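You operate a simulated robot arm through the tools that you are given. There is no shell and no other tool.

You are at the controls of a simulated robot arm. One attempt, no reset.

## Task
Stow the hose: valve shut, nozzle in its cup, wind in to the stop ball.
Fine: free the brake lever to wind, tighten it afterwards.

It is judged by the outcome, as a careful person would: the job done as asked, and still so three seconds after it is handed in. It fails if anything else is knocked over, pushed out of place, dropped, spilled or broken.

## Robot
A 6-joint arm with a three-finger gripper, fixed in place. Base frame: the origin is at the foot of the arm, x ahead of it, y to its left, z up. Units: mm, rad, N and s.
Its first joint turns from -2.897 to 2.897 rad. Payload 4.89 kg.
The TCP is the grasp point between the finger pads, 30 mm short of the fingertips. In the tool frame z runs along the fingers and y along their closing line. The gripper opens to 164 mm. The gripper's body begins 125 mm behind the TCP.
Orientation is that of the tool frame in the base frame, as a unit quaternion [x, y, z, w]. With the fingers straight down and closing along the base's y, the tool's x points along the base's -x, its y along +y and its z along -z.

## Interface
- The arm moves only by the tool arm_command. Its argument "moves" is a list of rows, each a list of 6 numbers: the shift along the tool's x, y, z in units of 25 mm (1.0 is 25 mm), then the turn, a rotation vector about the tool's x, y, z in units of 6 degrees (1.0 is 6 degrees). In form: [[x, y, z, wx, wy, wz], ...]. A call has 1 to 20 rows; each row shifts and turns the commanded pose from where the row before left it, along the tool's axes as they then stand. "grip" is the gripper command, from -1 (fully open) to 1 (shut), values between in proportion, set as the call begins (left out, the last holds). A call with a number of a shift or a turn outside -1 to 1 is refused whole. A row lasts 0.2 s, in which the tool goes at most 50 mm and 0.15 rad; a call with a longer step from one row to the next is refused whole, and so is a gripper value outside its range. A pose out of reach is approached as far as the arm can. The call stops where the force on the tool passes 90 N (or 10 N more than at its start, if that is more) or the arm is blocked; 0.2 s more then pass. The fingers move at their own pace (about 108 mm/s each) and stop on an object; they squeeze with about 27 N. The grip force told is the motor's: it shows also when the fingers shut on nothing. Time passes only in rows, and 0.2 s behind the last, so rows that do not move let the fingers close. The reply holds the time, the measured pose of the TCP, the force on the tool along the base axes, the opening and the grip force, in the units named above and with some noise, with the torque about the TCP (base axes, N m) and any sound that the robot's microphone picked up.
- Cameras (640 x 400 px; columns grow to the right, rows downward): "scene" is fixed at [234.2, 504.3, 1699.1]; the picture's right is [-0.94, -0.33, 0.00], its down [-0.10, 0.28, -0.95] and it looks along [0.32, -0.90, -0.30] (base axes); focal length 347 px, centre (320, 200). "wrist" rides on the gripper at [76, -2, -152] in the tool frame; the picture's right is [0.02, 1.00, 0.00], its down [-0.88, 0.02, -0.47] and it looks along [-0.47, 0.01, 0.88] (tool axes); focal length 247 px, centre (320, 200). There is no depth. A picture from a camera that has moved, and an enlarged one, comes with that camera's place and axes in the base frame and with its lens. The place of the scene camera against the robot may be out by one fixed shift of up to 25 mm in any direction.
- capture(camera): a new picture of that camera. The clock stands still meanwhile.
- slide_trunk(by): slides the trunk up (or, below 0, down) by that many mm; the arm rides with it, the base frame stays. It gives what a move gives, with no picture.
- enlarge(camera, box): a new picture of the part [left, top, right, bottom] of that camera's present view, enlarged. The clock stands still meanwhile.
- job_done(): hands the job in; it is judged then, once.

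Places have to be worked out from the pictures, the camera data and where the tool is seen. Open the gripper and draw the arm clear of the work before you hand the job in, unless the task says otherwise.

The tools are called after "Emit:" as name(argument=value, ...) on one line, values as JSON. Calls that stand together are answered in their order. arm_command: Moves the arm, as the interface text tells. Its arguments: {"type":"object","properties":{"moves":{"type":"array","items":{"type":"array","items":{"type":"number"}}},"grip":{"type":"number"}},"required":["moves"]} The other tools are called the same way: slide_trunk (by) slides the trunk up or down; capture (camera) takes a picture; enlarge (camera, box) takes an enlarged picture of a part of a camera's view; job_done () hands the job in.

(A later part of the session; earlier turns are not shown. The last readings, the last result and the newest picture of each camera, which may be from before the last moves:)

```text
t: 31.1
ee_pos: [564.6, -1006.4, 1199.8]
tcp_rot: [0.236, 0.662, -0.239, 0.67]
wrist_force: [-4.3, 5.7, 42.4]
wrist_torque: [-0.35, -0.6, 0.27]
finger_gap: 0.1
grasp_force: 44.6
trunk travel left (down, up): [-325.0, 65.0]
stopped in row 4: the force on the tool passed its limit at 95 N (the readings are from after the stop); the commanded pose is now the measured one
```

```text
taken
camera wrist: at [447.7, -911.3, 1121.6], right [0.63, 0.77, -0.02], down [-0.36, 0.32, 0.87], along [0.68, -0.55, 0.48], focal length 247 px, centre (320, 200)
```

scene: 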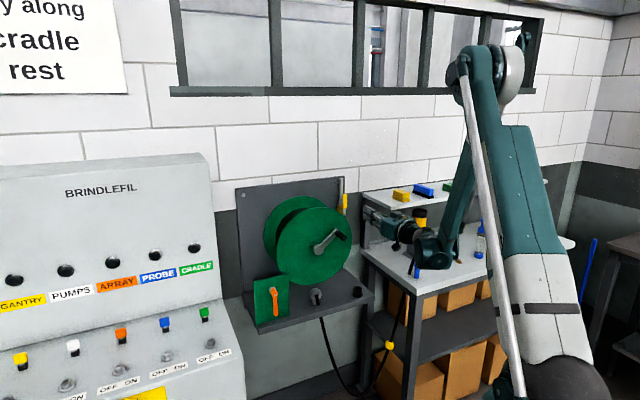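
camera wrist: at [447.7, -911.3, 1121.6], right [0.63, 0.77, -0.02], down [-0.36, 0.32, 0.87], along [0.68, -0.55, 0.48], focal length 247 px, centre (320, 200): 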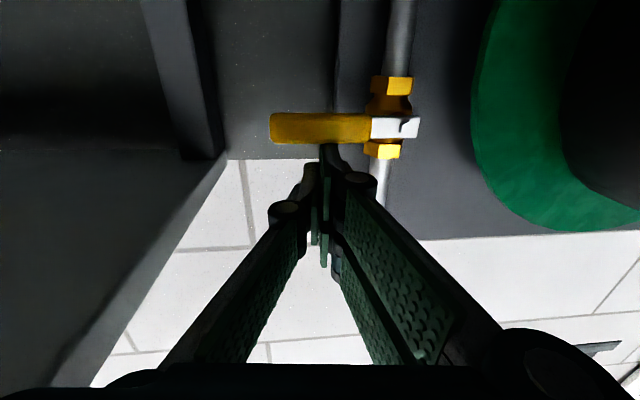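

The lever is firm against its stop and horizontal across the pipe, so the valve is shut. I lift off, back out and tip the tool 20° down, ready for the nozzle.

Emit:
arm_command(moves=[[-0.7, 0, 0, 0, 0, 0], [0, 0, -1, 0, 0, 0], [0, 0, -1, 0, 0, 0], [0, 0, -1, 0, 0, 0], [0, 0, -1, 0, 0, 0], [0, 0, -1, 0, 0, 0], [0, 0, -1, 0, 0, 0], [0, 0, -1, 0, 0, 0], [0, 0, -1, 0, 0, 0], [0, 0, -1, 0, 0, 0], [0, 0, -1, 0, 0, 0], [0, 0, -1, 0, 1, 0], [0, 0, -1, 0, 1, 0], [0, 0, -1, 0, 1, 0], [0, 0, -1, 0, 0.33, 0]])

Emit:
capture(camera="wrist")

Emit:
capture(camera="scene")

```text
t: 34.3
ee_pos: [298.2, -786.6, 1225.1]
tcp_rot: [0.274, 0.77, -0.193, 0.543]
wrist_force: [0.2, 0.1, 0.2]
wrist_torque: [0.0, 0.02, -0.02]
finger_gap: 0.0
grasp_force: 45.2
trunk travel left (down, up): [-325.0, 65.0]
```

```text
taken
camera wrist: at [166.2, -681.3, 1203.9], right [0.63, 0.78, -0.02], down [-0.11, 0.11, 0.99], along [0.77, -0.62, 0.15], focal length 247 px, centre (320, 200)
```

wrist: 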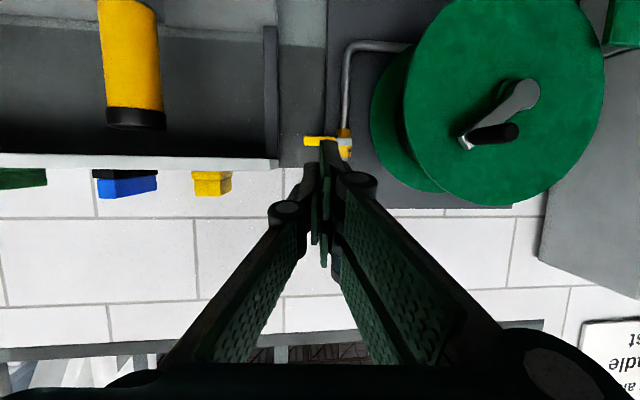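

```text
taken
```

scene: 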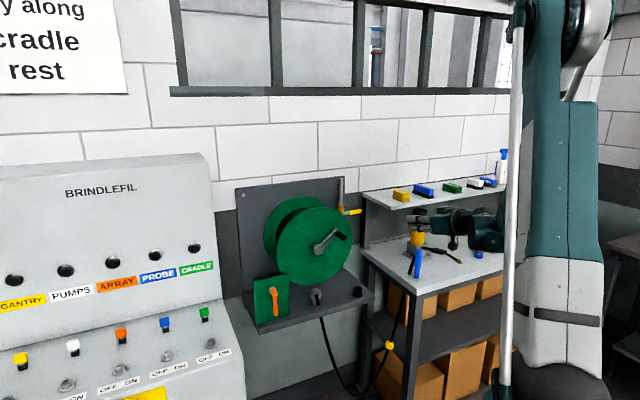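

The valve lever is across the pipe. Next I open the gripper to about 80 mm and move in front of the nozzle, part of the way down, to measure it again.

Emit:
arm_command(moves=[[0.847, -0.913, 0.108, 0, 0, 0], [0.847, -0.913, 0.108, 0, 0, 0], [0.847, -0.913, 0.108, 0, 0, 0], [0.847, -0.913, 0.108, 0, 0, 0], [0.847, -0.913, 0.108, 0, 0, 0], [0.847, -0.913, 0.108, 0, 0, 0]], grip=0.0)

Emit:
capture(camera="wrist")

Emit:
capture(camera="scene")

```text
t: 35.7
ee_pos: [189.6, -875.3, 1098.6]
tcp_rot: [0.274, 0.769, -0.194, 0.544]
wrist_force: [0.3, 0.4, 0.5]
wrist_torque: [0.0, 0.05, -0.11]
finger_gap: 81.7
grasp_force: 0.0
trunk travel left (down, up): [-325.0, 65.0]
```

```text
taken
camera wrist: at [58.3, -769.8, 1078.7], right [0.63, 0.78, -0.02], down [-0.11, 0.11, 0.99], along [0.77, -0.62, 0.15], focal length 247 px, centre (320, 200)
```

wrist: 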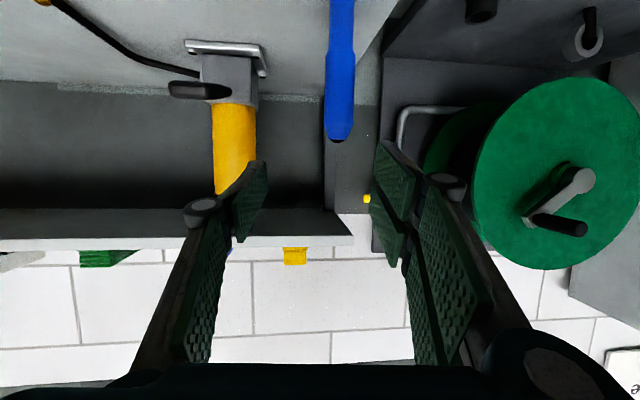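

```text
taken
```

scene: 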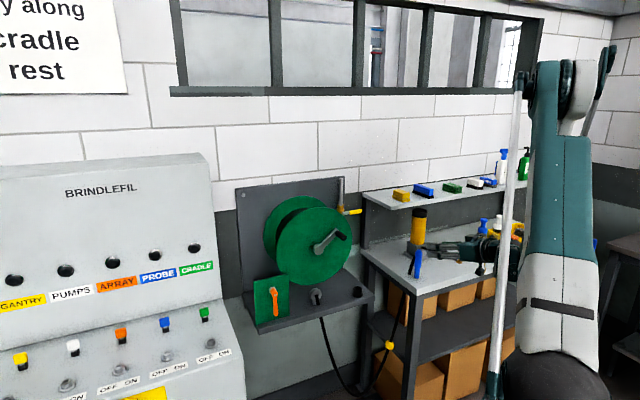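

Combining views puts the nozzle axis at about (274, -922), running from z≈914 to 1047. I centre the gripper on it and lower to grip height, still in front of it.

Emit:
arm_command(moves=[[0.85, 0.14, 0.307, 0, 0, 0], [0.85, 0.14, 0.307, 0, 0, 0], [0.85, 0.14, 0.307, 0, 0, 0], [0.85, 0.14, 0.307, 0, 0, 0], [0.85, 0.14, 0.307, 0, 0, 0]])

Emit:
capture(camera="wrist")

Emit:
enlarge(camera="scene", box=[370, 200, 530, 300])

```text
t: 36.9
ee_pos: [200.4, -878.6, 997.4]
tcp_rot: [0.275, 0.77, -0.193, 0.542]
wrist_force: [0.3, 0.5, 0.0]
wrist_torque: [0.01, 0.05, -0.06]
finger_gap: 81.8
grasp_force: 0.1
out of reach, approached as far as the arm can: row 5
trunk travel left (down, up): [-325.0, 65.0]
```

```text
taken
camera wrist: at [68.4, -772.3, 976.5], right [0.63, 0.78, -0.02], down [-0.11, 0.11, 0.99], along [0.77, -0.62, 0.15], focal length 247 px, centre (320, 200)
```

wrist: 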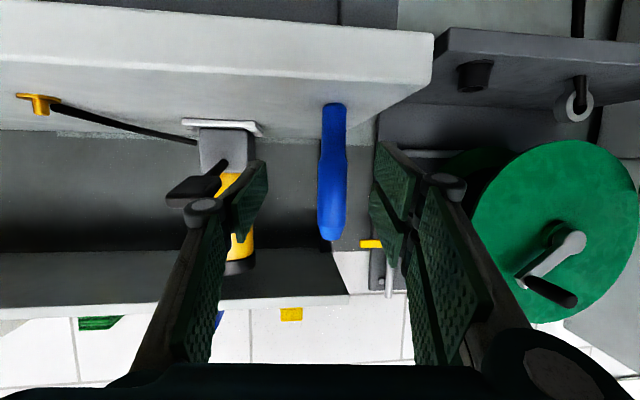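

```text
4.00 times, centred on (450, 250) of scene
camera zoom: at [234.2, 504.3, 1699.1], right [-0.94, -0.33, 0.0], down [-0.1, 0.28, -0.95], along [0.32, -0.9, -0.3], focal length 1388 px, centre (-200, 0)
```

zoom: 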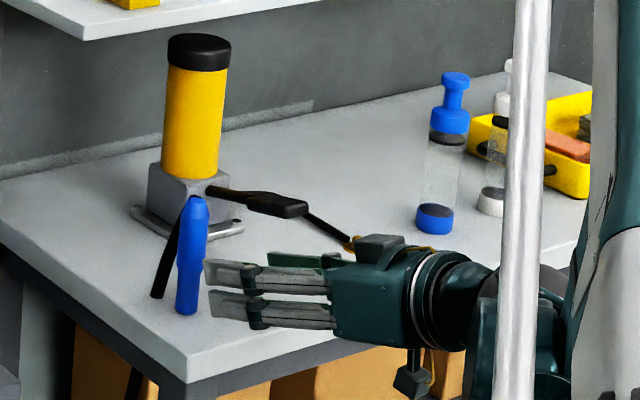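

The arm is at its lower limit here (z 997). I raise the tool 100 mm and then lower the trunk so I get more room below.

Emit:
arm_command(moves=[[-0.94, 0, -0.34, 0, 0, 0], [-0.94, 0, -0.34, 0, 0, 0], [-0.94, 0, -0.34, 0, 0, 0], [-0.94, 0, -0.34, 0, 0, 0]])

Emit:
slide_trunk(by=-100)

Emit:
capture(camera="wrist")

Emit:
capture(camera="scene")

```text
t: 37.9
ee_pos: [198.8, -878.0, 1098.7]
tcp_rot: [0.274, 0.768, -0.195, 0.545]
wrist_force: [-0.4, -0.4, -0.4]
wrist_torque: [0.02, 0.01, 0.03]
finger_gap: 82.0
grasp_force: 0.1
trunk travel left (down, up): [-325.0, 65.0]
```

```text
t: 39.3
ee_pos: [199.3, -877.8, 997.3]
tcp_rot: [0.274, 0.769, -0.194, 0.544]
wrist_force: [-0.7, -0.6, -0.2]
wrist_torque: [0.01, 0.04, 0.01]
finger_gap: 81.9
grasp_force: 0.0
trunk travel left (down, up): [-225.0, 165.0]
```

```text
taken
camera wrist: at [67.6, -771.7, 977.0], right [0.63, 0.78, -0.02], down [-0.11, 0.11, 0.99], along [0.77, -0.62, 0.15], focal length 247 px, centre (320, 200)
```

wrist: 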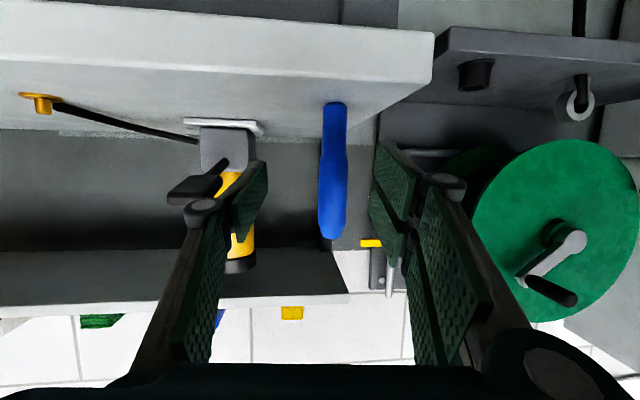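

```text
taken
```

scene: 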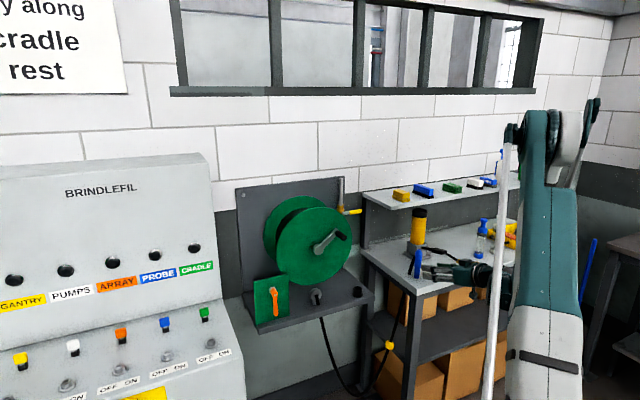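

The gripper gap straddles the nozzle's line. I shift 13 mm sideways to centre and advance 86 mm so the nozzle sits between the pads.

Emit:
arm_command(moves=[[0.26, 0.51, 0.1, 0, 0, 0], [-0.292, 0, 0.808, 0, 0, 0], [-0.292, 0, 0.808, 0, 0, 0], [-0.292, 0, 0.808, 0, 0, 0], [-0.292, 0, 0.808, 0, 0, 0]])

Emit:
capture(camera="wrist")

Emit:
enlarge(camera="scene", box=[370, 200, 530, 300])

```text
t: 40.5
ee_pos: [274.1, -921.6, 992.2]
tcp_rot: [0.274, 0.769, -0.194, 0.544]
wrist_force: [-0.5, 0.1, 0.2]
wrist_torque: [0.04, 0.03, 0.0]
finger_gap: 81.9
grasp_force: 0.1
trunk travel left (down, up): [-225.0, 165.0]
```

```text
taken
camera wrist: at [142.7, -815.7, 971.3], right [0.63, 0.78, -0.02], down [-0.11, 0.11, 0.99], along [0.77, -0.62, 0.15], focal length 247 px, centre (320, 200)
```

wrist: 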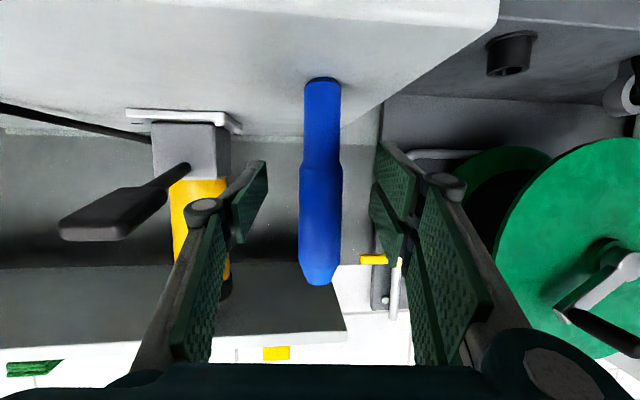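

```text
4.00 times, centred on (450, 250) of scene
camera zoom: at [234.2, 504.3, 1699.1], right [-0.94, -0.33, 0.0], down [-0.1, 0.28, -0.95], along [0.32, -0.9, -0.3], focal length 1388 px, centre (-200, 0)
```

zoom: 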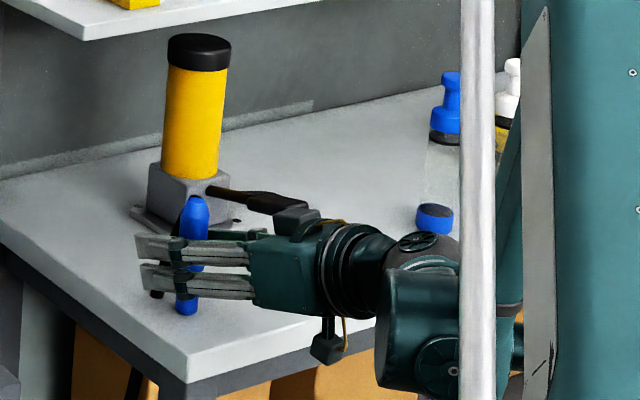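

The nozzle sits centred, about 8 mm beyond the TCP. I nudge forward 7 mm and close on it.

Emit:
arm_command(moves=[[-0.095, 0, 0.263, 0, 0, 0]])

Emit:
arm_command(moves=[[0, 0, 0, 0, 0, 0], [0, 0, 0, 0, 0, 0], [0, 0, 0, 0, 0, 0], [0, 0, 0, 0, 0, 0]], grip=1)

Emit:
capture(camera="wrist")

Emit:
enlarge(camera="scene", box=[370, 200, 530, 300])

```text
t: 40.9
ee_pos: [279.1, -926.3, 992.9]
tcp_rot: [0.274, 0.769, -0.195, 0.544]
wrist_force: [0.7, -0.5, 0.2]
wrist_torque: [-0.04, -0.02, 0.01]
finger_gap: 81.8
grasp_force: 0.1
trunk travel left (down, up): [-225.0, 165.0]
```

```text
t: 41.9
ee_pos: [279.1, -924.8, 992.8]
tcp_rot: [0.274, 0.769, -0.195, 0.545]
wrist_force: [0.7, -0.8, 0.2]
wrist_torque: [-0.06, -0.04, 0.0]
finger_gap: 27.5
grasp_force: 27.3
trunk travel left (down, up): [-225.0, 165.0]
```

```text
taken
camera wrist: at [148.3, -820.4, 971.0], right [0.63, 0.78, -0.02], down [-0.11, 0.11, 0.99], along [0.77, -0.62, 0.15], focal length 247 px, centre (320, 200)
```

wrist: 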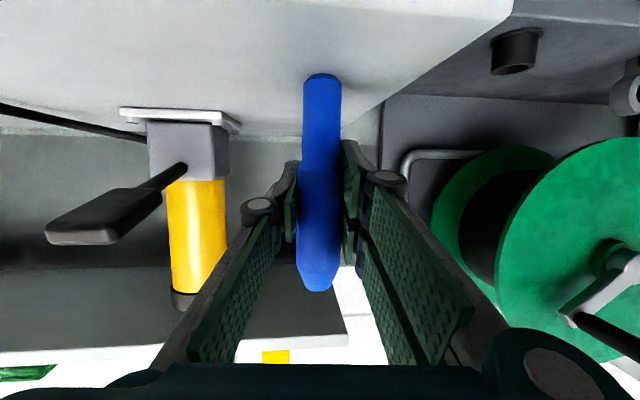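

```text
4.00 times, centred on (450, 250) of scene
camera zoom: at [234.2, 504.3, 1699.1], right [-0.94, -0.33, 0.0], down [-0.1, 0.28, -0.95], along [0.32, -0.9, -0.3], focal length 1388 px, centre (-200, 0)
```

zoom: 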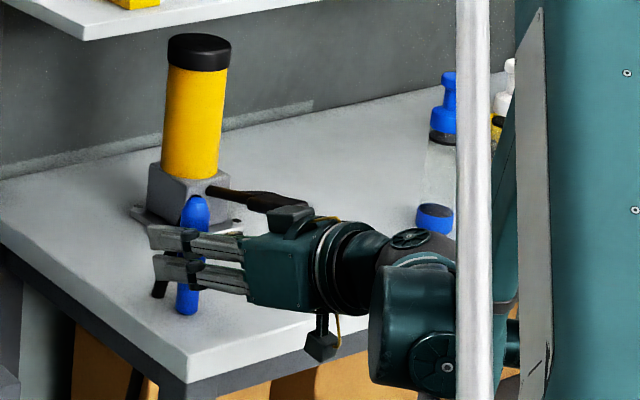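

The nozzle is held, with a gap of 27.5 mm. I lift 70 mm and carry it sideways toward the cup, which I put at about (519, -836) with its rim at z≈860.

Emit:
arm_command(moves=[[-0.877, 0, -0.317, 0, 0, 0], [-0.877, 0, -0.317, 0, 0, 0], [-0.877, 0, -0.317, 0, 0, 0]])

Emit:
capture(camera="wrist")

Emit:
enlarge(camera="scene", box=[300, 200, 500, 390])

```text
t: 42.7
ee_pos: [277.6, -926.9, 1061.7]
tcp_rot: [0.275, 0.769, -0.195, 0.544]
wrist_force: [0.2, 0.4, -2.2]
wrist_torque: [0.0, -0.05, 0.08]
finger_gap: 27.5
grasp_force: 27.1
trunk travel left (down, up): [-225.0, 165.0]
```

```text
taken
camera wrist: at [147.8, -820.8, 1040.7], right [0.63, 0.78, -0.02], down [-0.11, 0.11, 0.99], along [0.77, -0.62, 0.15], focal length 247 px, centre (320, 200)
```

wrist: 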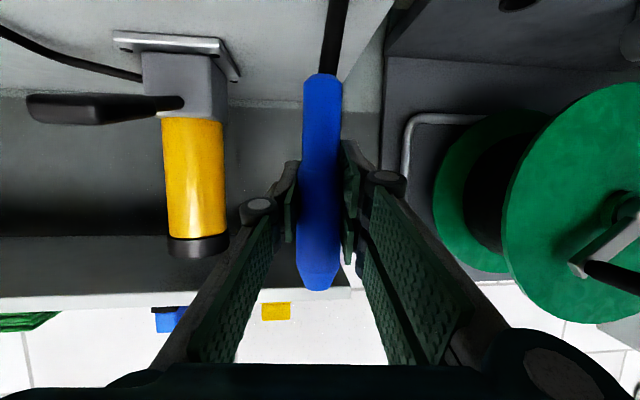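

```text
2.11 times, centred on (400, 295) of scene
camera zoom: at [234.2, 504.3, 1699.1], right [-0.94, -0.33, 0.0], down [-0.1, 0.28, -0.95], along [0.32, -0.9, -0.3], focal length 731 px, centre (152, 0)
```

zoom: 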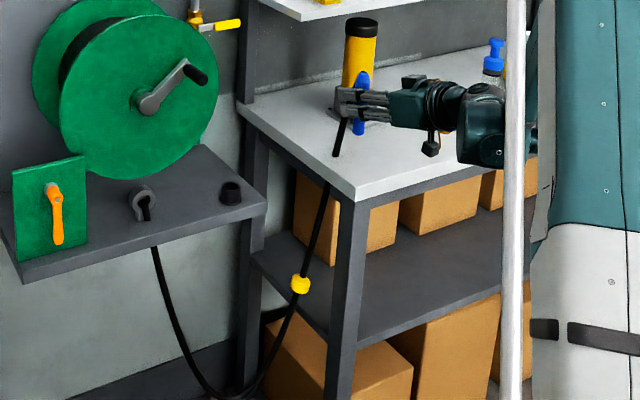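

I look closely at the held nozzle and where its hose runs before I go on.

Emit:
enlarge(camera="wrist", box=[250, 0, 410, 300])

Emit:
enlarge(camera="scene", box=[380, 220, 440, 260])

```text
1.33 times, centred on (330, 150) of wrist
camera zoom: at [147.8, -820.8, 1040.7], right [0.63, 0.78, -0.02], down [-0.11, 0.11, 0.99], along [0.77, -0.62, 0.15], focal length 329 px, centre (307, 267)
```

zoom: 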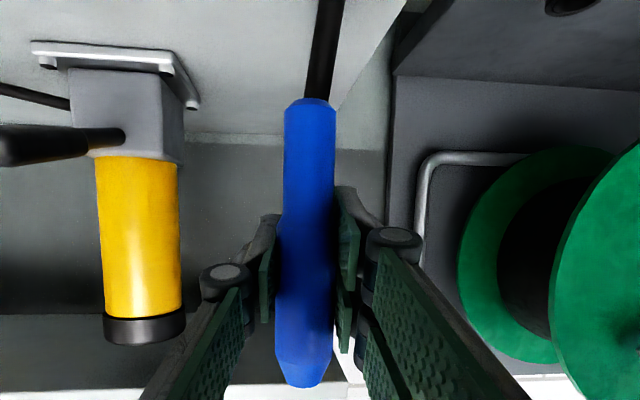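

```text
10.00 times, centred on (410, 240) of scene
camera zoom: at [234.2, 504.3, 1699.1], right [-0.94, -0.33, 0.0], down [-0.1, 0.28, -0.95], along [0.32, -0.9, -0.3], focal length 3470 px, centre (-580, -200)
```

zoom: 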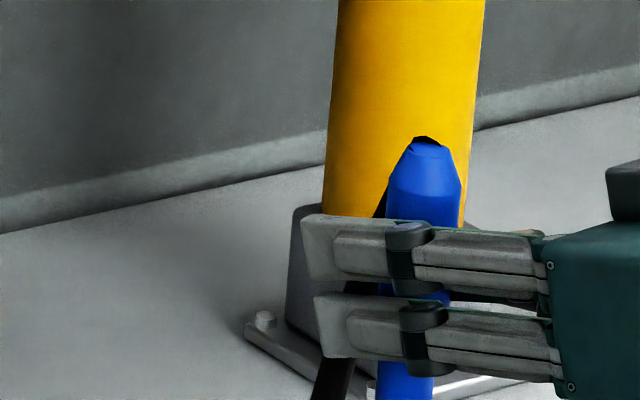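

The hose enters at the coned top and bends down behind, so the narrow spout end goes down into the cup, as it is held now. I carry it sideways to the cup's line.

Emit:
arm_command(moves=[[0, 0.982, 0, 0, 0, 0], [0, 0.982, 0, 0, 0, 0], [0, 0.982, 0, 0, 0, 0], [0, 0.982, 0, 0, 0, 0], [0, 0.982, 0, 0, 0, 0], [0, 0.982, 0, 0, 0, 0], [0, 0.982, 0, 0, 0, 0], [0, 0.982, 0, 0, 0, 0], [0, 0.982, 0, 0, 0, 0]])

Emit:
capture(camera="wrist")

Emit:
capture(camera="scene")

```text
t: 44.7
ee_pos: [418.4, -754.7, 1061.7]
tcp_rot: [0.274, 0.769, -0.194, 0.544]
wrist_force: [-0.7, -0.2, -1.7]
wrist_torque: [-0.01, -0.09, 0.1]
finger_gap: 27.6
grasp_force: 26.7
trunk travel left (down, up): [-225.0, 165.0]
```

```text
taken
camera wrist: at [287.1, -648.7, 1040.8], right [0.63, 0.78, -0.02], down [-0.11, 0.11, 0.99], along [0.77, -0.62, 0.15], focal length 247 px, centre (320, 200)
```

wrist: 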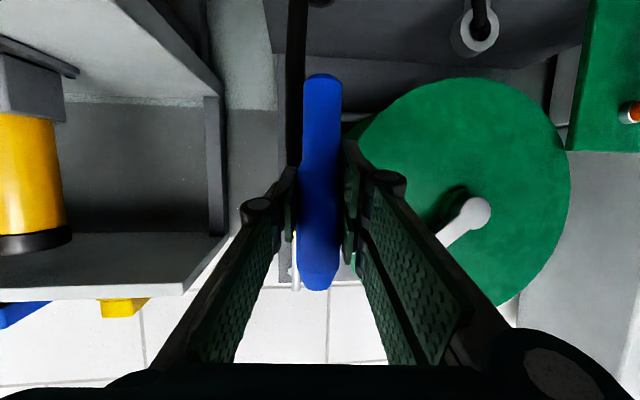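

```text
taken
```

scene: 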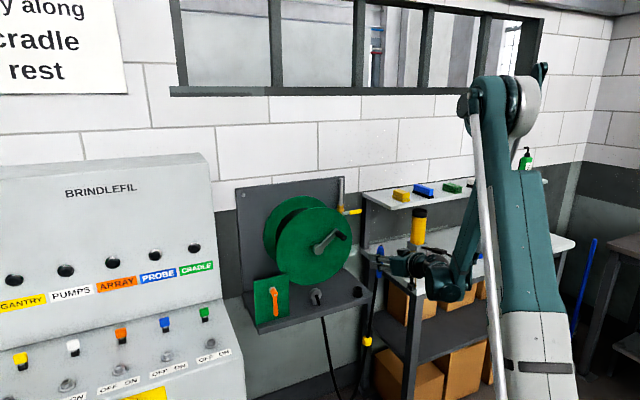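

I lower to z≈965 and move part of the way out to see the cup.

Emit:
arm_command(moves=[[0.912, 0, 0.33, 0, 0, 0], [0.912, 0, 0.33, 0, 0, 0], [0.912, 0, 0.33, 0, 0, 0], [0.912, 0, 0.33, 0, 0, 0], [-0.3, 0, 0.83, 0, 0, 0], [-0.3, 0, 0.83, 0, 0, 0]])

Emit:
capture(camera="wrist")

Emit:
enlarge(camera="scene", box=[300, 220, 440, 320])

```text
t: 46.1
ee_pos: [457.8, -801.5, 987.2]
tcp_rot: [0.275, 0.768, -0.195, 0.544]
wrist_force: [-0.4, 0.1, -1.0]
wrist_torque: [0.05, -0.03, 0.07]
finger_gap: 27.4
grasp_force: 26.3
out of reach, approached as far as the arm can: row 3, 4
trunk travel left (down, up): [-225.0, 165.0]
```

```text
taken
camera wrist: at [327.3, -695.3, 965.9], right [0.63, 0.78, -0.02], down [-0.11, 0.11, 0.99], along [0.77, -0.62, 0.15], focal length 247 px, centre (320, 200)
```

wrist: 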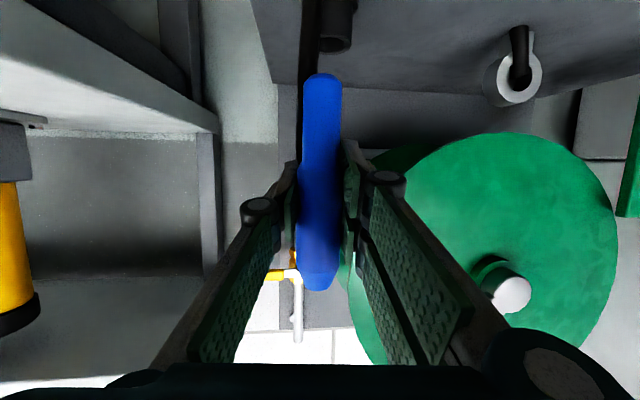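

```text
4.00 times, centred on (370, 270) of scene
camera zoom: at [234.2, 504.3, 1699.1], right [-0.94, -0.33, 0.0], down [-0.1, 0.28, -0.95], along [0.32, -0.9, -0.3], focal length 1388 px, centre (120, -80)
```

zoom: 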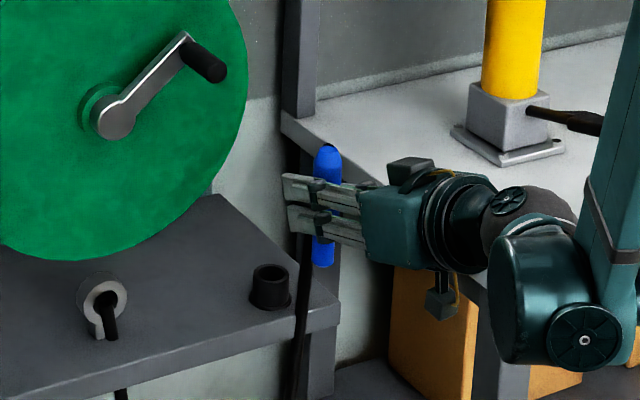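

I'm at the lower reach limit again. I raise the tool and lower the trunk by 120 mm. The cup measures consistently at e1≈-319.5, n≈-931, with its rim at z≈861.

Emit:
arm_command(moves=[[-0.94, 0, -0.34, 0, 0, 0], [-0.94, 0, -0.34, 0, 0, 0], [-0.94, 0, -0.34, 0, 0, 0], [-0.94, 0, -0.34, 0, 0, 0]])

Emit:
slide_trunk(by=-120)

Emit:
capture(camera="wrist")

```text
t: 47.1
ee_pos: [458.7, -799.9, 1087.2]
tcp_rot: [0.274, 0.768, -0.195, 0.545]
wrist_force: [0.6, -1.2, -2.2]
wrist_torque: [0.01, -0.06, 0.05]
finger_gap: 27.5
grasp_force: 27.0
trunk travel left (down, up): [-225.0, 165.0]
```

```text
t: 48.6
ee_pos: [458.4, -800.1, 966.9]
tcp_rot: [0.275, 0.769, -0.195, 0.543]
wrist_force: [-0.3, -0.4, -1.8]
wrist_torque: [0.01, 0.01, -0.01]
finger_gap: 27.3
grasp_force: 27.0
trunk travel left (down, up): [-105.0, 285.0]
```

```text
taken
camera wrist: at [327.4, -694.7, 946.0], right [0.63, 0.78, -0.02], down [-0.11, 0.11, 0.99], along [0.77, -0.62, 0.15], focal length 247 px, centre (320, 200)
```

wrist: 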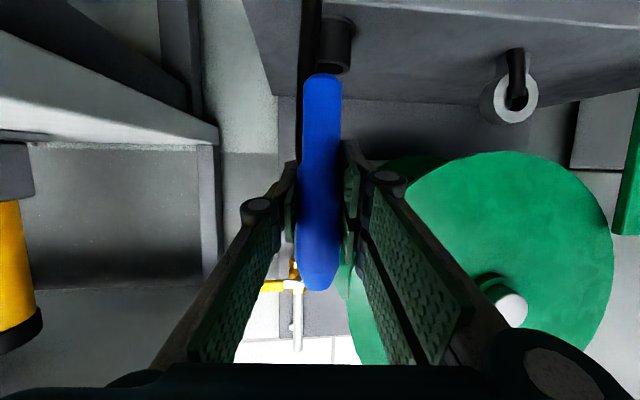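

I enlarge to compare the nozzle and the cup directly.

Emit:
enlarge(camera="wrist", box=[260, 0, 400, 100])

Emit:
enlarge(camera="scene", box=[330, 235, 410, 305])

```text
4.00 times, centred on (330, 50) of wrist
camera zoom: at [327.4, -694.7, 946.0], right [0.63, 0.78, -0.02], down [-0.11, 0.11, 0.99], along [0.77, -0.62, 0.15], focal length 988 px, centre (280, 800)
```

zoom: 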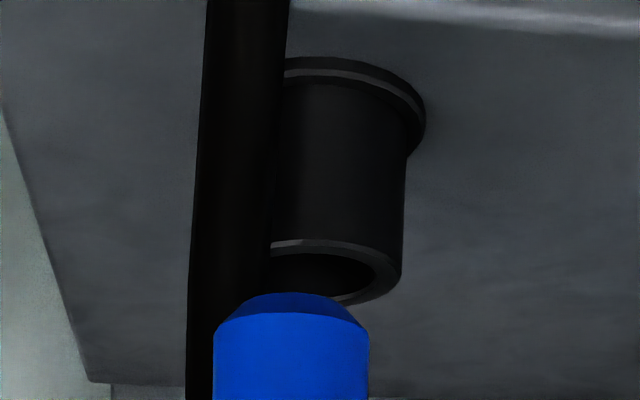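

```text
5.71 times, centred on (370, 270) of scene
camera zoom: at [234.2, 504.3, 1699.1], right [-0.94, -0.33, 0.0], down [-0.1, 0.28, -0.95], along [0.32, -0.9, -0.3], focal length 1983 px, centre (34, -200)
```

zoom: 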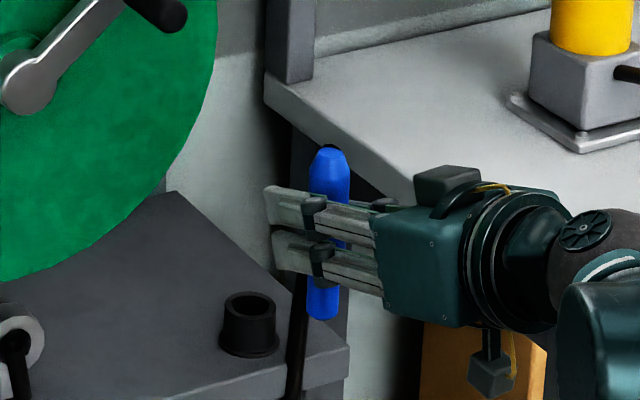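

To measure the cup without the hose in front of it, I shift 40 mm to the side and look again.

Emit:
arm_command(moves=[[0, -0.8, 0, 0, 0, 0], [0, -0.8, 0, 0, 0, 0], [0, 0, 0, 0, 0, 0]])

Emit:
enlarge(camera="wrist", box=[280, 0, 440, 100])

```text
t: 49.4
ee_pos: [432.8, -832.2, 967.1]
tcp_rot: [0.274, 0.769, -0.194, 0.544]
wrist_force: [0.7, 0.6, -0.7]
wrist_torque: [-0.02, 0.03, -0.02]
finger_gap: 27.5
grasp_force: 27.4
trunk travel left (down, up): [-105.0, 285.0]
```

```text
4.00 times, centred on (360, 50) of wrist
camera zoom: at [302.0, -725.9, 946.0], right [0.63, 0.78, -0.02], down [-0.11, 0.11, 0.99], along [0.77, -0.62, 0.15], focal length 988 px, centre (160, 800)
```

zoom: 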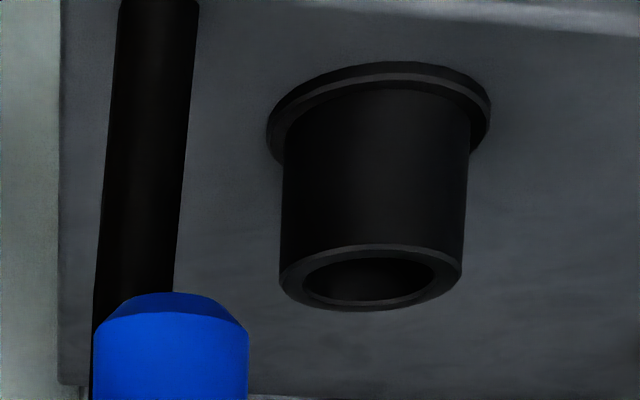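

The cup's rim spans 41 mm outside and 30 mm inside, centred about 45 mm sideways and 68 mm outward of the nozzle, with the nozzle tip about 28 mm above it. The nozzle's lower part is 25 mm, so it fits. I move over the cup.

Emit:
arm_command(moves=[[0, 0.902, 0, 0, 0, 0], [0, 0.902, 0, 0, 0, 0], [-0.307, 0, 0.848, 0, 0, 0], [-0.307, 0, 0.848, 0, 0, 0], [-0.307, 0, 0.848, 0, 0, 0], [0, 0, 0, 0, 0, 0]])

Emit:
enlarge(camera="wrist", box=[240, 0, 400, 100])

Emit:
enlarge(camera="scene", box=[330, 235, 410, 305])

```text
t: 50.8
ee_pos: [513.4, -839.9, 967.3]
tcp_rot: [0.274, 0.769, -0.195, 0.544]
wrist_force: [-0.5, -0.2, -1.5]
wrist_torque: [0.0, -0.03, 0.02]
finger_gap: 27.6
grasp_force: 26.9
trunk travel left (down, up): [-105.0, 285.0]
```

```text
4.00 times, centred on (320, 50) of wrist
camera zoom: at [383.0, -734.0, 946.3], right [0.63, 0.78, -0.02], down [-0.11, 0.11, 0.99], along [0.77, -0.62, 0.15], focal length 988 px, centre (320, 800)
```

zoom: 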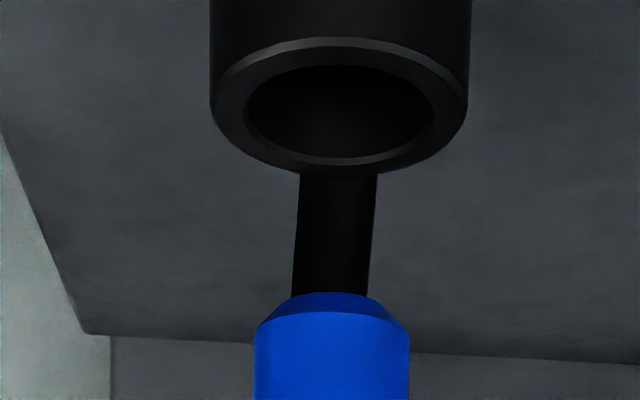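

```text
5.71 times, centred on (370, 270) of scene
camera zoom: at [234.2, 504.3, 1699.1], right [-0.94, -0.33, 0.0], down [-0.1, 0.28, -0.95], along [0.32, -0.9, -0.3], focal length 1983 px, centre (34, -200)
```

zoom: 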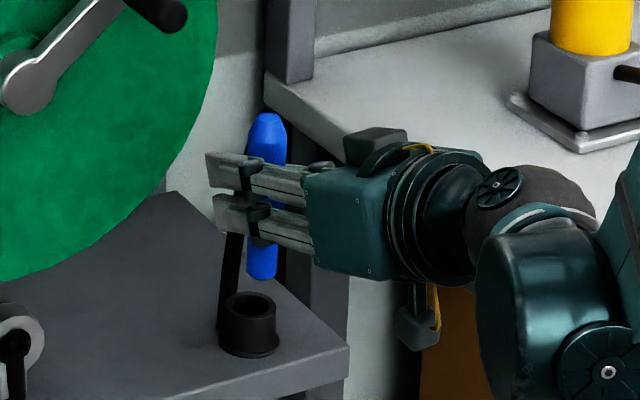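

The two views disagree a little: the wrist view says it's laterally aligned to within 1 mm, while the scene view says the nozzle is still about 10 mm too near. I move 10 mm outward and 1.5 mm sideways, then measure again.

Emit:
arm_command(moves=[[-0.136, 0.06, 0.376, 0, 0, 0], [0, 0, 0, 0, 0, 0], [0, 0, 0, 0, 0, 0]])

Emit:
enlarge(camera="wrist", box=[240, 0, 400, 100])

Emit:
enlarge(camera="scene", box=[340, 255, 388, 300])

```text
t: 51.6
ee_pos: [522.5, -844.8, 967.9]
tcp_rot: [0.274, 0.769, -0.194, 0.544]
wrist_force: [-0.9, 0.3, -1.8]
wrist_torque: [-0.02, -0.01, 0.02]
finger_gap: 27.6
grasp_force: 27.4
trunk travel left (down, up): [-105.0, 285.0]
```

```text
4.00 times, centred on (320, 50) of wrist
camera zoom: at [391.4, -738.9, 946.5], right [0.63, 0.78, -0.02], down [-0.11, 0.11, 0.99], along [0.77, -0.62, 0.15], focal length 988 px, centre (320, 800)
```

zoom: 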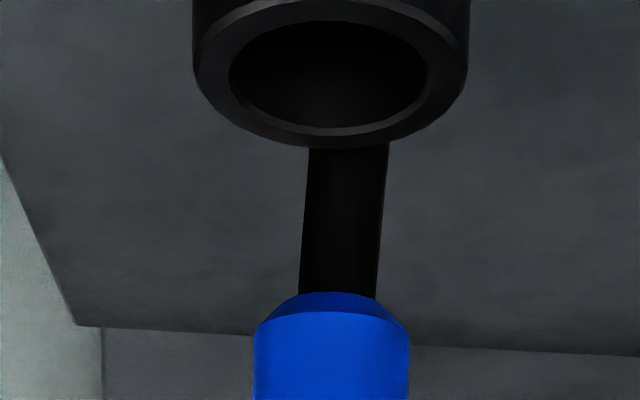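

```text
8.89 times, centred on (364, 278) of scene
camera zoom: at [234.2, 504.3, 1699.1], right [-0.94, -0.33, 0.0], down [-0.1, 0.28, -0.95], along [0.32, -0.9, -0.3], focal length 3085 px, centre (-71, -489)
```

zoom: 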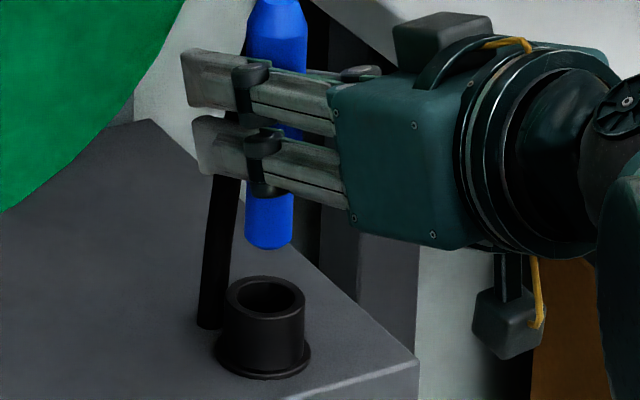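

Both views now agree: the nozzle is within about 1 mm of the cup's axis. I lower it straight down with the trunk, first to just above the rim.

Emit:
slide_trunk(by=-26)

Emit:
enlarge(camera="wrist", box=[240, 0, 400, 100])

Emit:
enlarge(camera="scene", box=[340, 255, 388, 300])

```text
t: 52.3
ee_pos: [523.6, -844.7, 942.5]
tcp_rot: [0.275, 0.769, -0.195, 0.543]
wrist_force: [0.4, -0.3, -2.0]
wrist_torque: [-0.04, -0.03, 0.01]
finger_gap: 27.6
grasp_force: 26.8
trunk travel left (down, up): [-79.0, 311.0]
```

```text
4.00 times, centred on (320, 50) of wrist
camera zoom: at [391.4, -738.9, 920.5], right [0.63, 0.78, -0.02], down [-0.11, 0.11, 0.99], along [0.77, -0.62, 0.15], focal length 988 px, centre (320, 800)
```

zoom: 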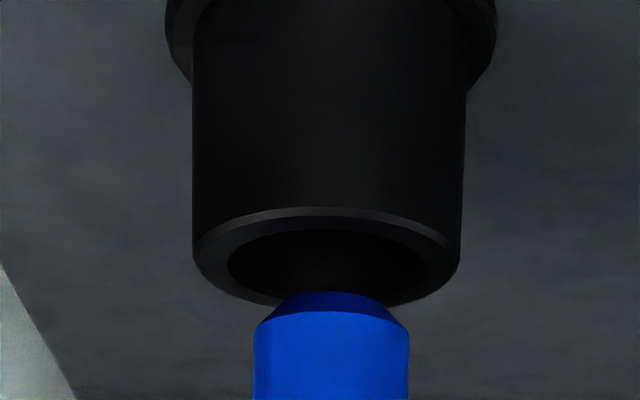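

```text
8.89 times, centred on (364, 278) of scene
camera zoom: at [234.2, 504.3, 1699.1], right [-0.94, -0.33, 0.0], down [-0.1, 0.28, -0.95], along [0.32, -0.9, -0.3], focal length 3085 px, centre (-71, -489)
```

zoom: 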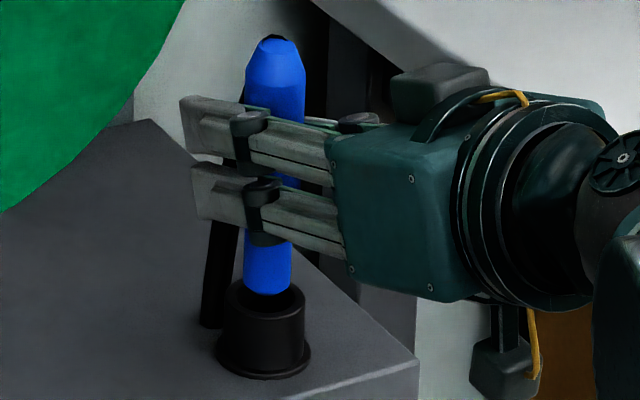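

It's aligned in both views and the tip is at the rim. I continue down in small steps.

Emit:
slide_trunk(by=-14)

Emit:
slide_trunk(by=-12)

Emit:
enlarge(camera="scene", box=[340, 255, 388, 300])

Emit:
enlarge(camera="wrist", box=[240, 0, 400, 100])

```text
t: 52.9
ee_pos: [522.7, -843.3, 927.3]
tcp_rot: [0.274, 0.769, -0.195, 0.544]
wrist_force: [0.7, 0.0, -2.0]
wrist_torque: [-0.01, -0.02, -0.03]
finger_gap: 27.5
grasp_force: 26.7
trunk travel left (down, up): [-65.0, 325.0]
```

```text
t: 53.5
ee_pos: [521.6, -844.5, 915.2]
tcp_rot: [0.274, 0.769, -0.194, 0.544]
wrist_force: [0.7, 0.1, -1.3]
wrist_torque: [-0.01, 0.03, 0.03]
finger_gap: 27.6
grasp_force: 26.6
trunk travel left (down, up): [-53.0, 337.0]
```

```text
8.89 times, centred on (364, 278) of scene
camera zoom: at [234.2, 504.3, 1699.1], right [-0.94, -0.33, 0.0], down [-0.1, 0.28, -0.95], along [0.32, -0.9, -0.3], focal length 3085 px, centre (-71, -489)
```

zoom: 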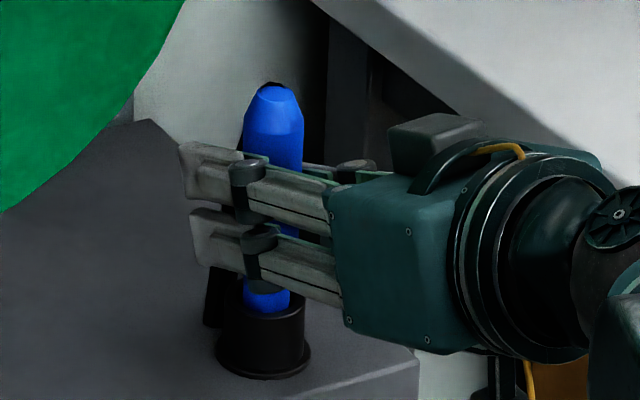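

```text
4.00 times, centred on (320, 50) of wrist
camera zoom: at [391.3, -738.9, 894.5], right [0.63, 0.78, -0.02], down [-0.11, 0.11, 0.99], along [0.77, -0.62, 0.15], focal length 988 px, centre (320, 800)
```

zoom: 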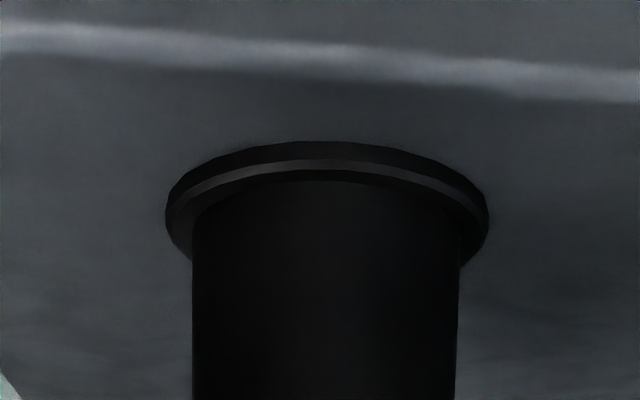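

It goes in freely. I continue in smaller steps, watching the force.

Emit:
slide_trunk(by=-8)

Emit:
slide_trunk(by=-5)

Emit:
capture(camera="wrist")

Emit:
enlarge(camera="scene", box=[340, 255, 388, 300])

```text
t: 54.1
ee_pos: [523.2, -845.0, 906.5]
tcp_rot: [0.274, 0.769, -0.194, 0.544]
wrist_force: [0.7, 0.8, -1.1]
wrist_torque: [0.0, 0.0, -0.02]
finger_gap: 27.7
grasp_force: 26.6
trunk travel left (down, up): [-45.0, 345.0]
```

```text
t: 54.6
ee_pos: [521.4, -844.7, 904.9]
tcp_rot: [0.274, 0.768, -0.194, 0.546]
wrist_force: [2.7, -2.4, 26.0]
wrist_torque: [-0.08, 0.08, 0.01]
finger_gap: 27.4
grasp_force: 27.0
trunk travel left (down, up): [-40.0, 350.0]
```

```text
taken
camera wrist: at [391.1, -738.5, 882.9], right [0.63, 0.78, -0.02], down [-0.11, 0.11, 0.99], along [0.77, -0.62, 0.15], focal length 247 px, centre (320, 200)
```

wrist: 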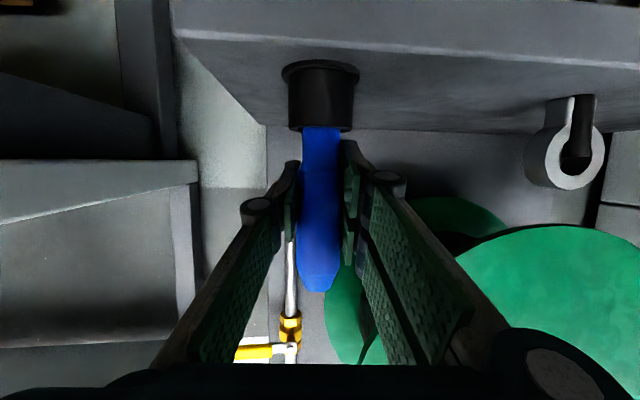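

```text
8.89 times, centred on (364, 278) of scene
camera zoom: at [234.2, 504.3, 1699.1], right [-0.94, -0.33, 0.0], down [-0.1, 0.28, -0.95], along [0.32, -0.9, -0.3], focal length 3085 px, centre (-71, -489)
```

zoom: 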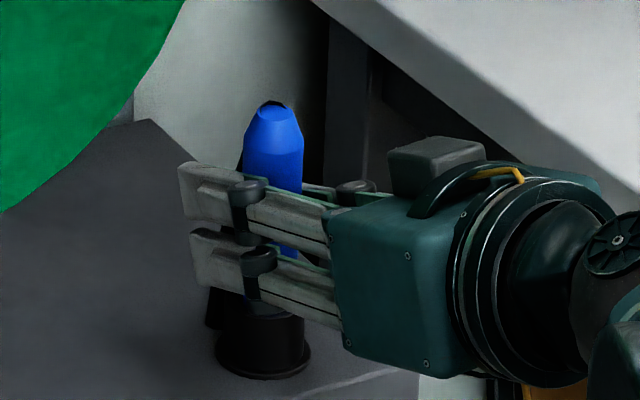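

At 26 N it is resting on the cup's floor (tip z≈829, about 31 mm below the rim). I ease off 2 mm and open the gripper partly.

Emit:
slide_trunk(by=1.5)

Emit:
arm_command(moves=[[0, 0, 0, 0, 0, 0], [0, 0, 0, 0, 0, 0], [0, 0, 0, 0, 0, 0]], grip=0.25)

Emit:
capture(camera="wrist")

Emit:
enlarge(camera="scene", box=[340, 255, 388, 300])

```text
t: 55.1
ee_pos: [521.7, -844.9, 903.9]
tcp_rot: [0.274, 0.769, -0.194, 0.544]
wrist_force: [-0.1, -0.4, 9.0]
wrist_torque: [0.03, 0.1, 0.02]
finger_gap: 27.7
grasp_force: 26.6
trunk travel left (down, up): [-42.0, 348.0]
```

```text
t: 55.9
ee_pos: [521.0, -845.5, 904.5]
tcp_rot: [0.274, 0.769, -0.194, 0.544]
wrist_force: [-0.1, -0.2, -0.2]
wrist_torque: [-0.03, -0.05, 0.03]
finger_gap: 61.3
grasp_force: 0.0
trunk travel left (down, up): [-42.0, 348.0]
```

```text
taken
camera wrist: at [391.3, -738.8, 883.0], right [0.63, 0.78, -0.02], down [-0.11, 0.11, 0.99], along [0.77, -0.62, 0.15], focal length 247 px, centre (320, 200)
```

wrist: 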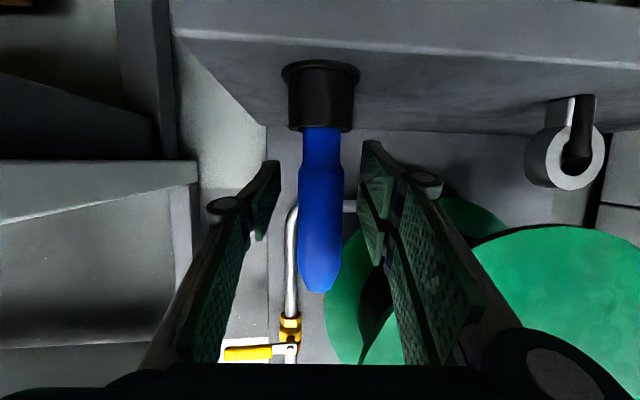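

```text
8.89 times, centred on (364, 278) of scene
camera zoom: at [234.2, 504.3, 1699.1], right [-0.94, -0.33, 0.0], down [-0.1, 0.28, -0.95], along [0.32, -0.9, -0.3], focal length 3085 px, centre (-71, -489)
```

zoom: 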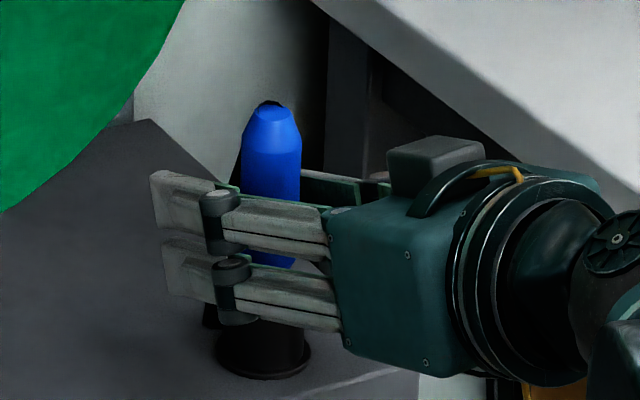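

The nozzle stands in its cup by itself. I back the hand straight out and look over the whole scene.

Emit:
arm_command(moves=[[0, 0, -1, 0, 0, 0], [0, 0, -1, 0, 0, 0], [0, 0, -1, 0, 0, 0], [0, 0, -1, 0, 0, 0], [0, 0, -1, 0, 0, 0], [0, 0, -1, 0, 0, 0], [0, 0, -1, 0, 0, 0]])

Emit:
capture(camera="wrist")

Emit:
enlarge(camera="scene", box=[230, 190, 450, 400])

```text
t: 57.5
ee_pos: [394.9, -740.0, 961.4]
tcp_rot: [0.274, 0.769, -0.194, 0.544]
wrist_force: [0.7, -1.3, -0.6]
wrist_torque: [-0.01, -0.06, 0.06]
finger_gap: 61.3
grasp_force: 0.1
trunk travel left (down, up): [-42.0, 348.0]
```

```text
taken
camera wrist: at [263.9, -634.5, 940.0], right [0.63, 0.78, -0.02], down [-0.11, 0.11, 0.99], along [0.77, -0.62, 0.15], focal length 247 px, centre (320, 200)
```

wrist: 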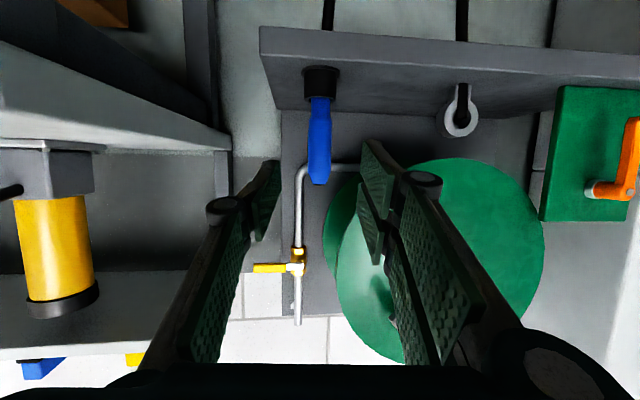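

```text
1.90 times, centred on (340, 295) of scene
camera zoom: at [234.2, 504.3, 1699.1], right [-0.94, -0.33, 0.0], down [-0.1, 0.28, -0.95], along [0.32, -0.9, -0.3], focal length 661 px, centre (282, 19)
```

zoom: 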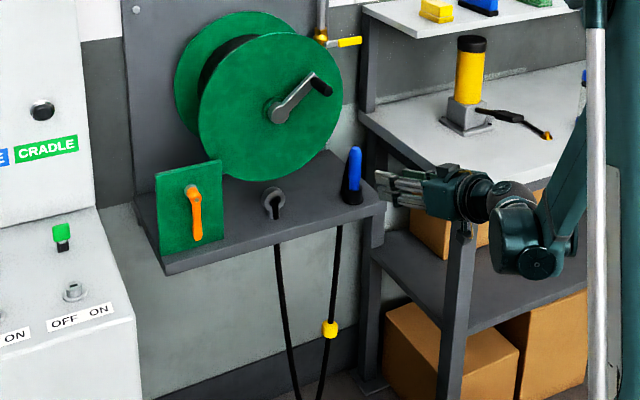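

The nozzle stays put and the hose hangs free. Next is the brake lever, so I zoom in on it from here.

Emit:
enlarge(camera="wrist", box=[480, 60, 640, 240])

Emit:
enlarge(camera="scene", box=[240, 260, 310, 330])

```text
2.22 times, centred on (560, 150) of wrist
camera zoom: at [263.9, -634.5, 940.0], right [0.63, 0.78, -0.02], down [-0.11, 0.11, 0.99], along [0.77, -0.62, 0.15], focal length 549 px, centre (-213, 311)
```

zoom: 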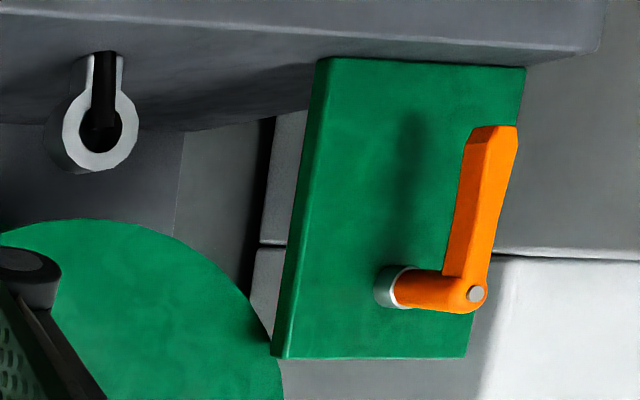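

```text
5.71 times, centred on (275, 295) of scene
camera zoom: at [234.2, 504.3, 1699.1], right [-0.94, -0.33, 0.0], down [-0.1, 0.28, -0.95], along [0.32, -0.9, -0.3], focal length 1983 px, centre (577, -343)
```

zoom: 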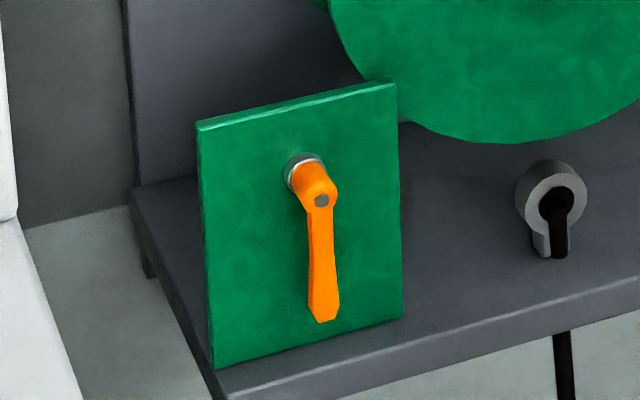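

The brake lever's hub is at about e1=76, n=-919, z=970, and the handle hangs about 94 mm down from it. I shift the hand across in front of it, clear of the reel, to see the space around it.

Emit:
arm_command(moves=[[-0.083, 0.95, -0.24, 0, 0, 0], [-0.083, 0.95, -0.24, 0, 0, 0], [-0.083, 0.95, -0.24, 0, 0, 0], [-0.083, 0.95, -0.24, 0, 0, 0], [-0.083, 0.95, -0.24, 0, 0, 0], [-0.083, 0.95, -0.24, 0, 0, 0], [-0.083, 0.95, -0.24, 0, 0, 0], [-0.083, 0.95, -0.24, 0, 0, 0], [-0.083, 0.95, -0.24, 0, 0, 0], [-0.083, 0.95, -0.24, 0, 0, 0], [-0.083, 0.95, -0.24, 0, 0, 0], [-0.083, 0.95, -0.24, 0, 0, 0], [-0.083, 0.95, -0.24, 0, 0, 0], [-0.083, 0.95, -0.24, 0, 0, 0]], grip=1)

Emit:
capture(camera="wrist")

Emit:
capture(camera="scene")

```text
t: 60.5
ee_pos: [553.7, -439.3, 1017.9]
tcp_rot: [0.274, 0.769, -0.194, 0.544]
wrist_force: [0.3, -1.2, 0.1]
wrist_torque: [-0.03, -0.02, 0.07]
finger_gap: 0.1
grasp_force: 26.5
trunk travel left (down, up): [-42.0, 348.0]
```

```text
taken
camera wrist: at [421.6, -333.0, 996.6], right [0.63, 0.78, -0.02], down [-0.11, 0.11, 0.99], along [0.77, -0.62, 0.15], focal length 247 px, centre (320, 200)
```

wrist: 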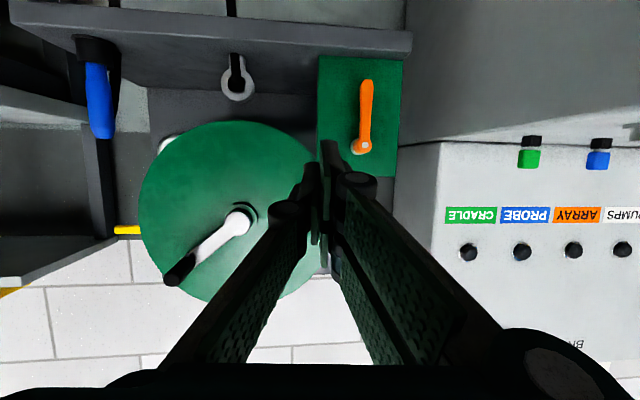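

```text
taken
```

scene: 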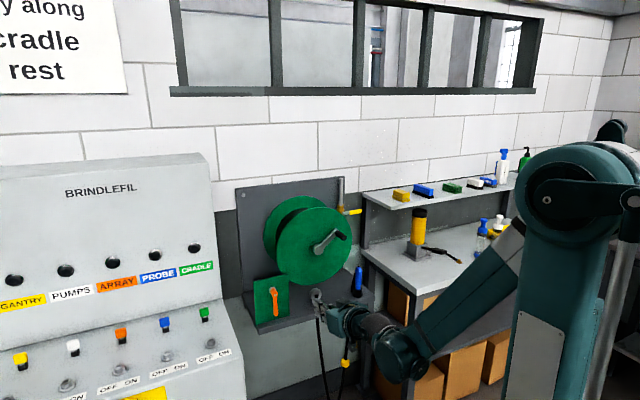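

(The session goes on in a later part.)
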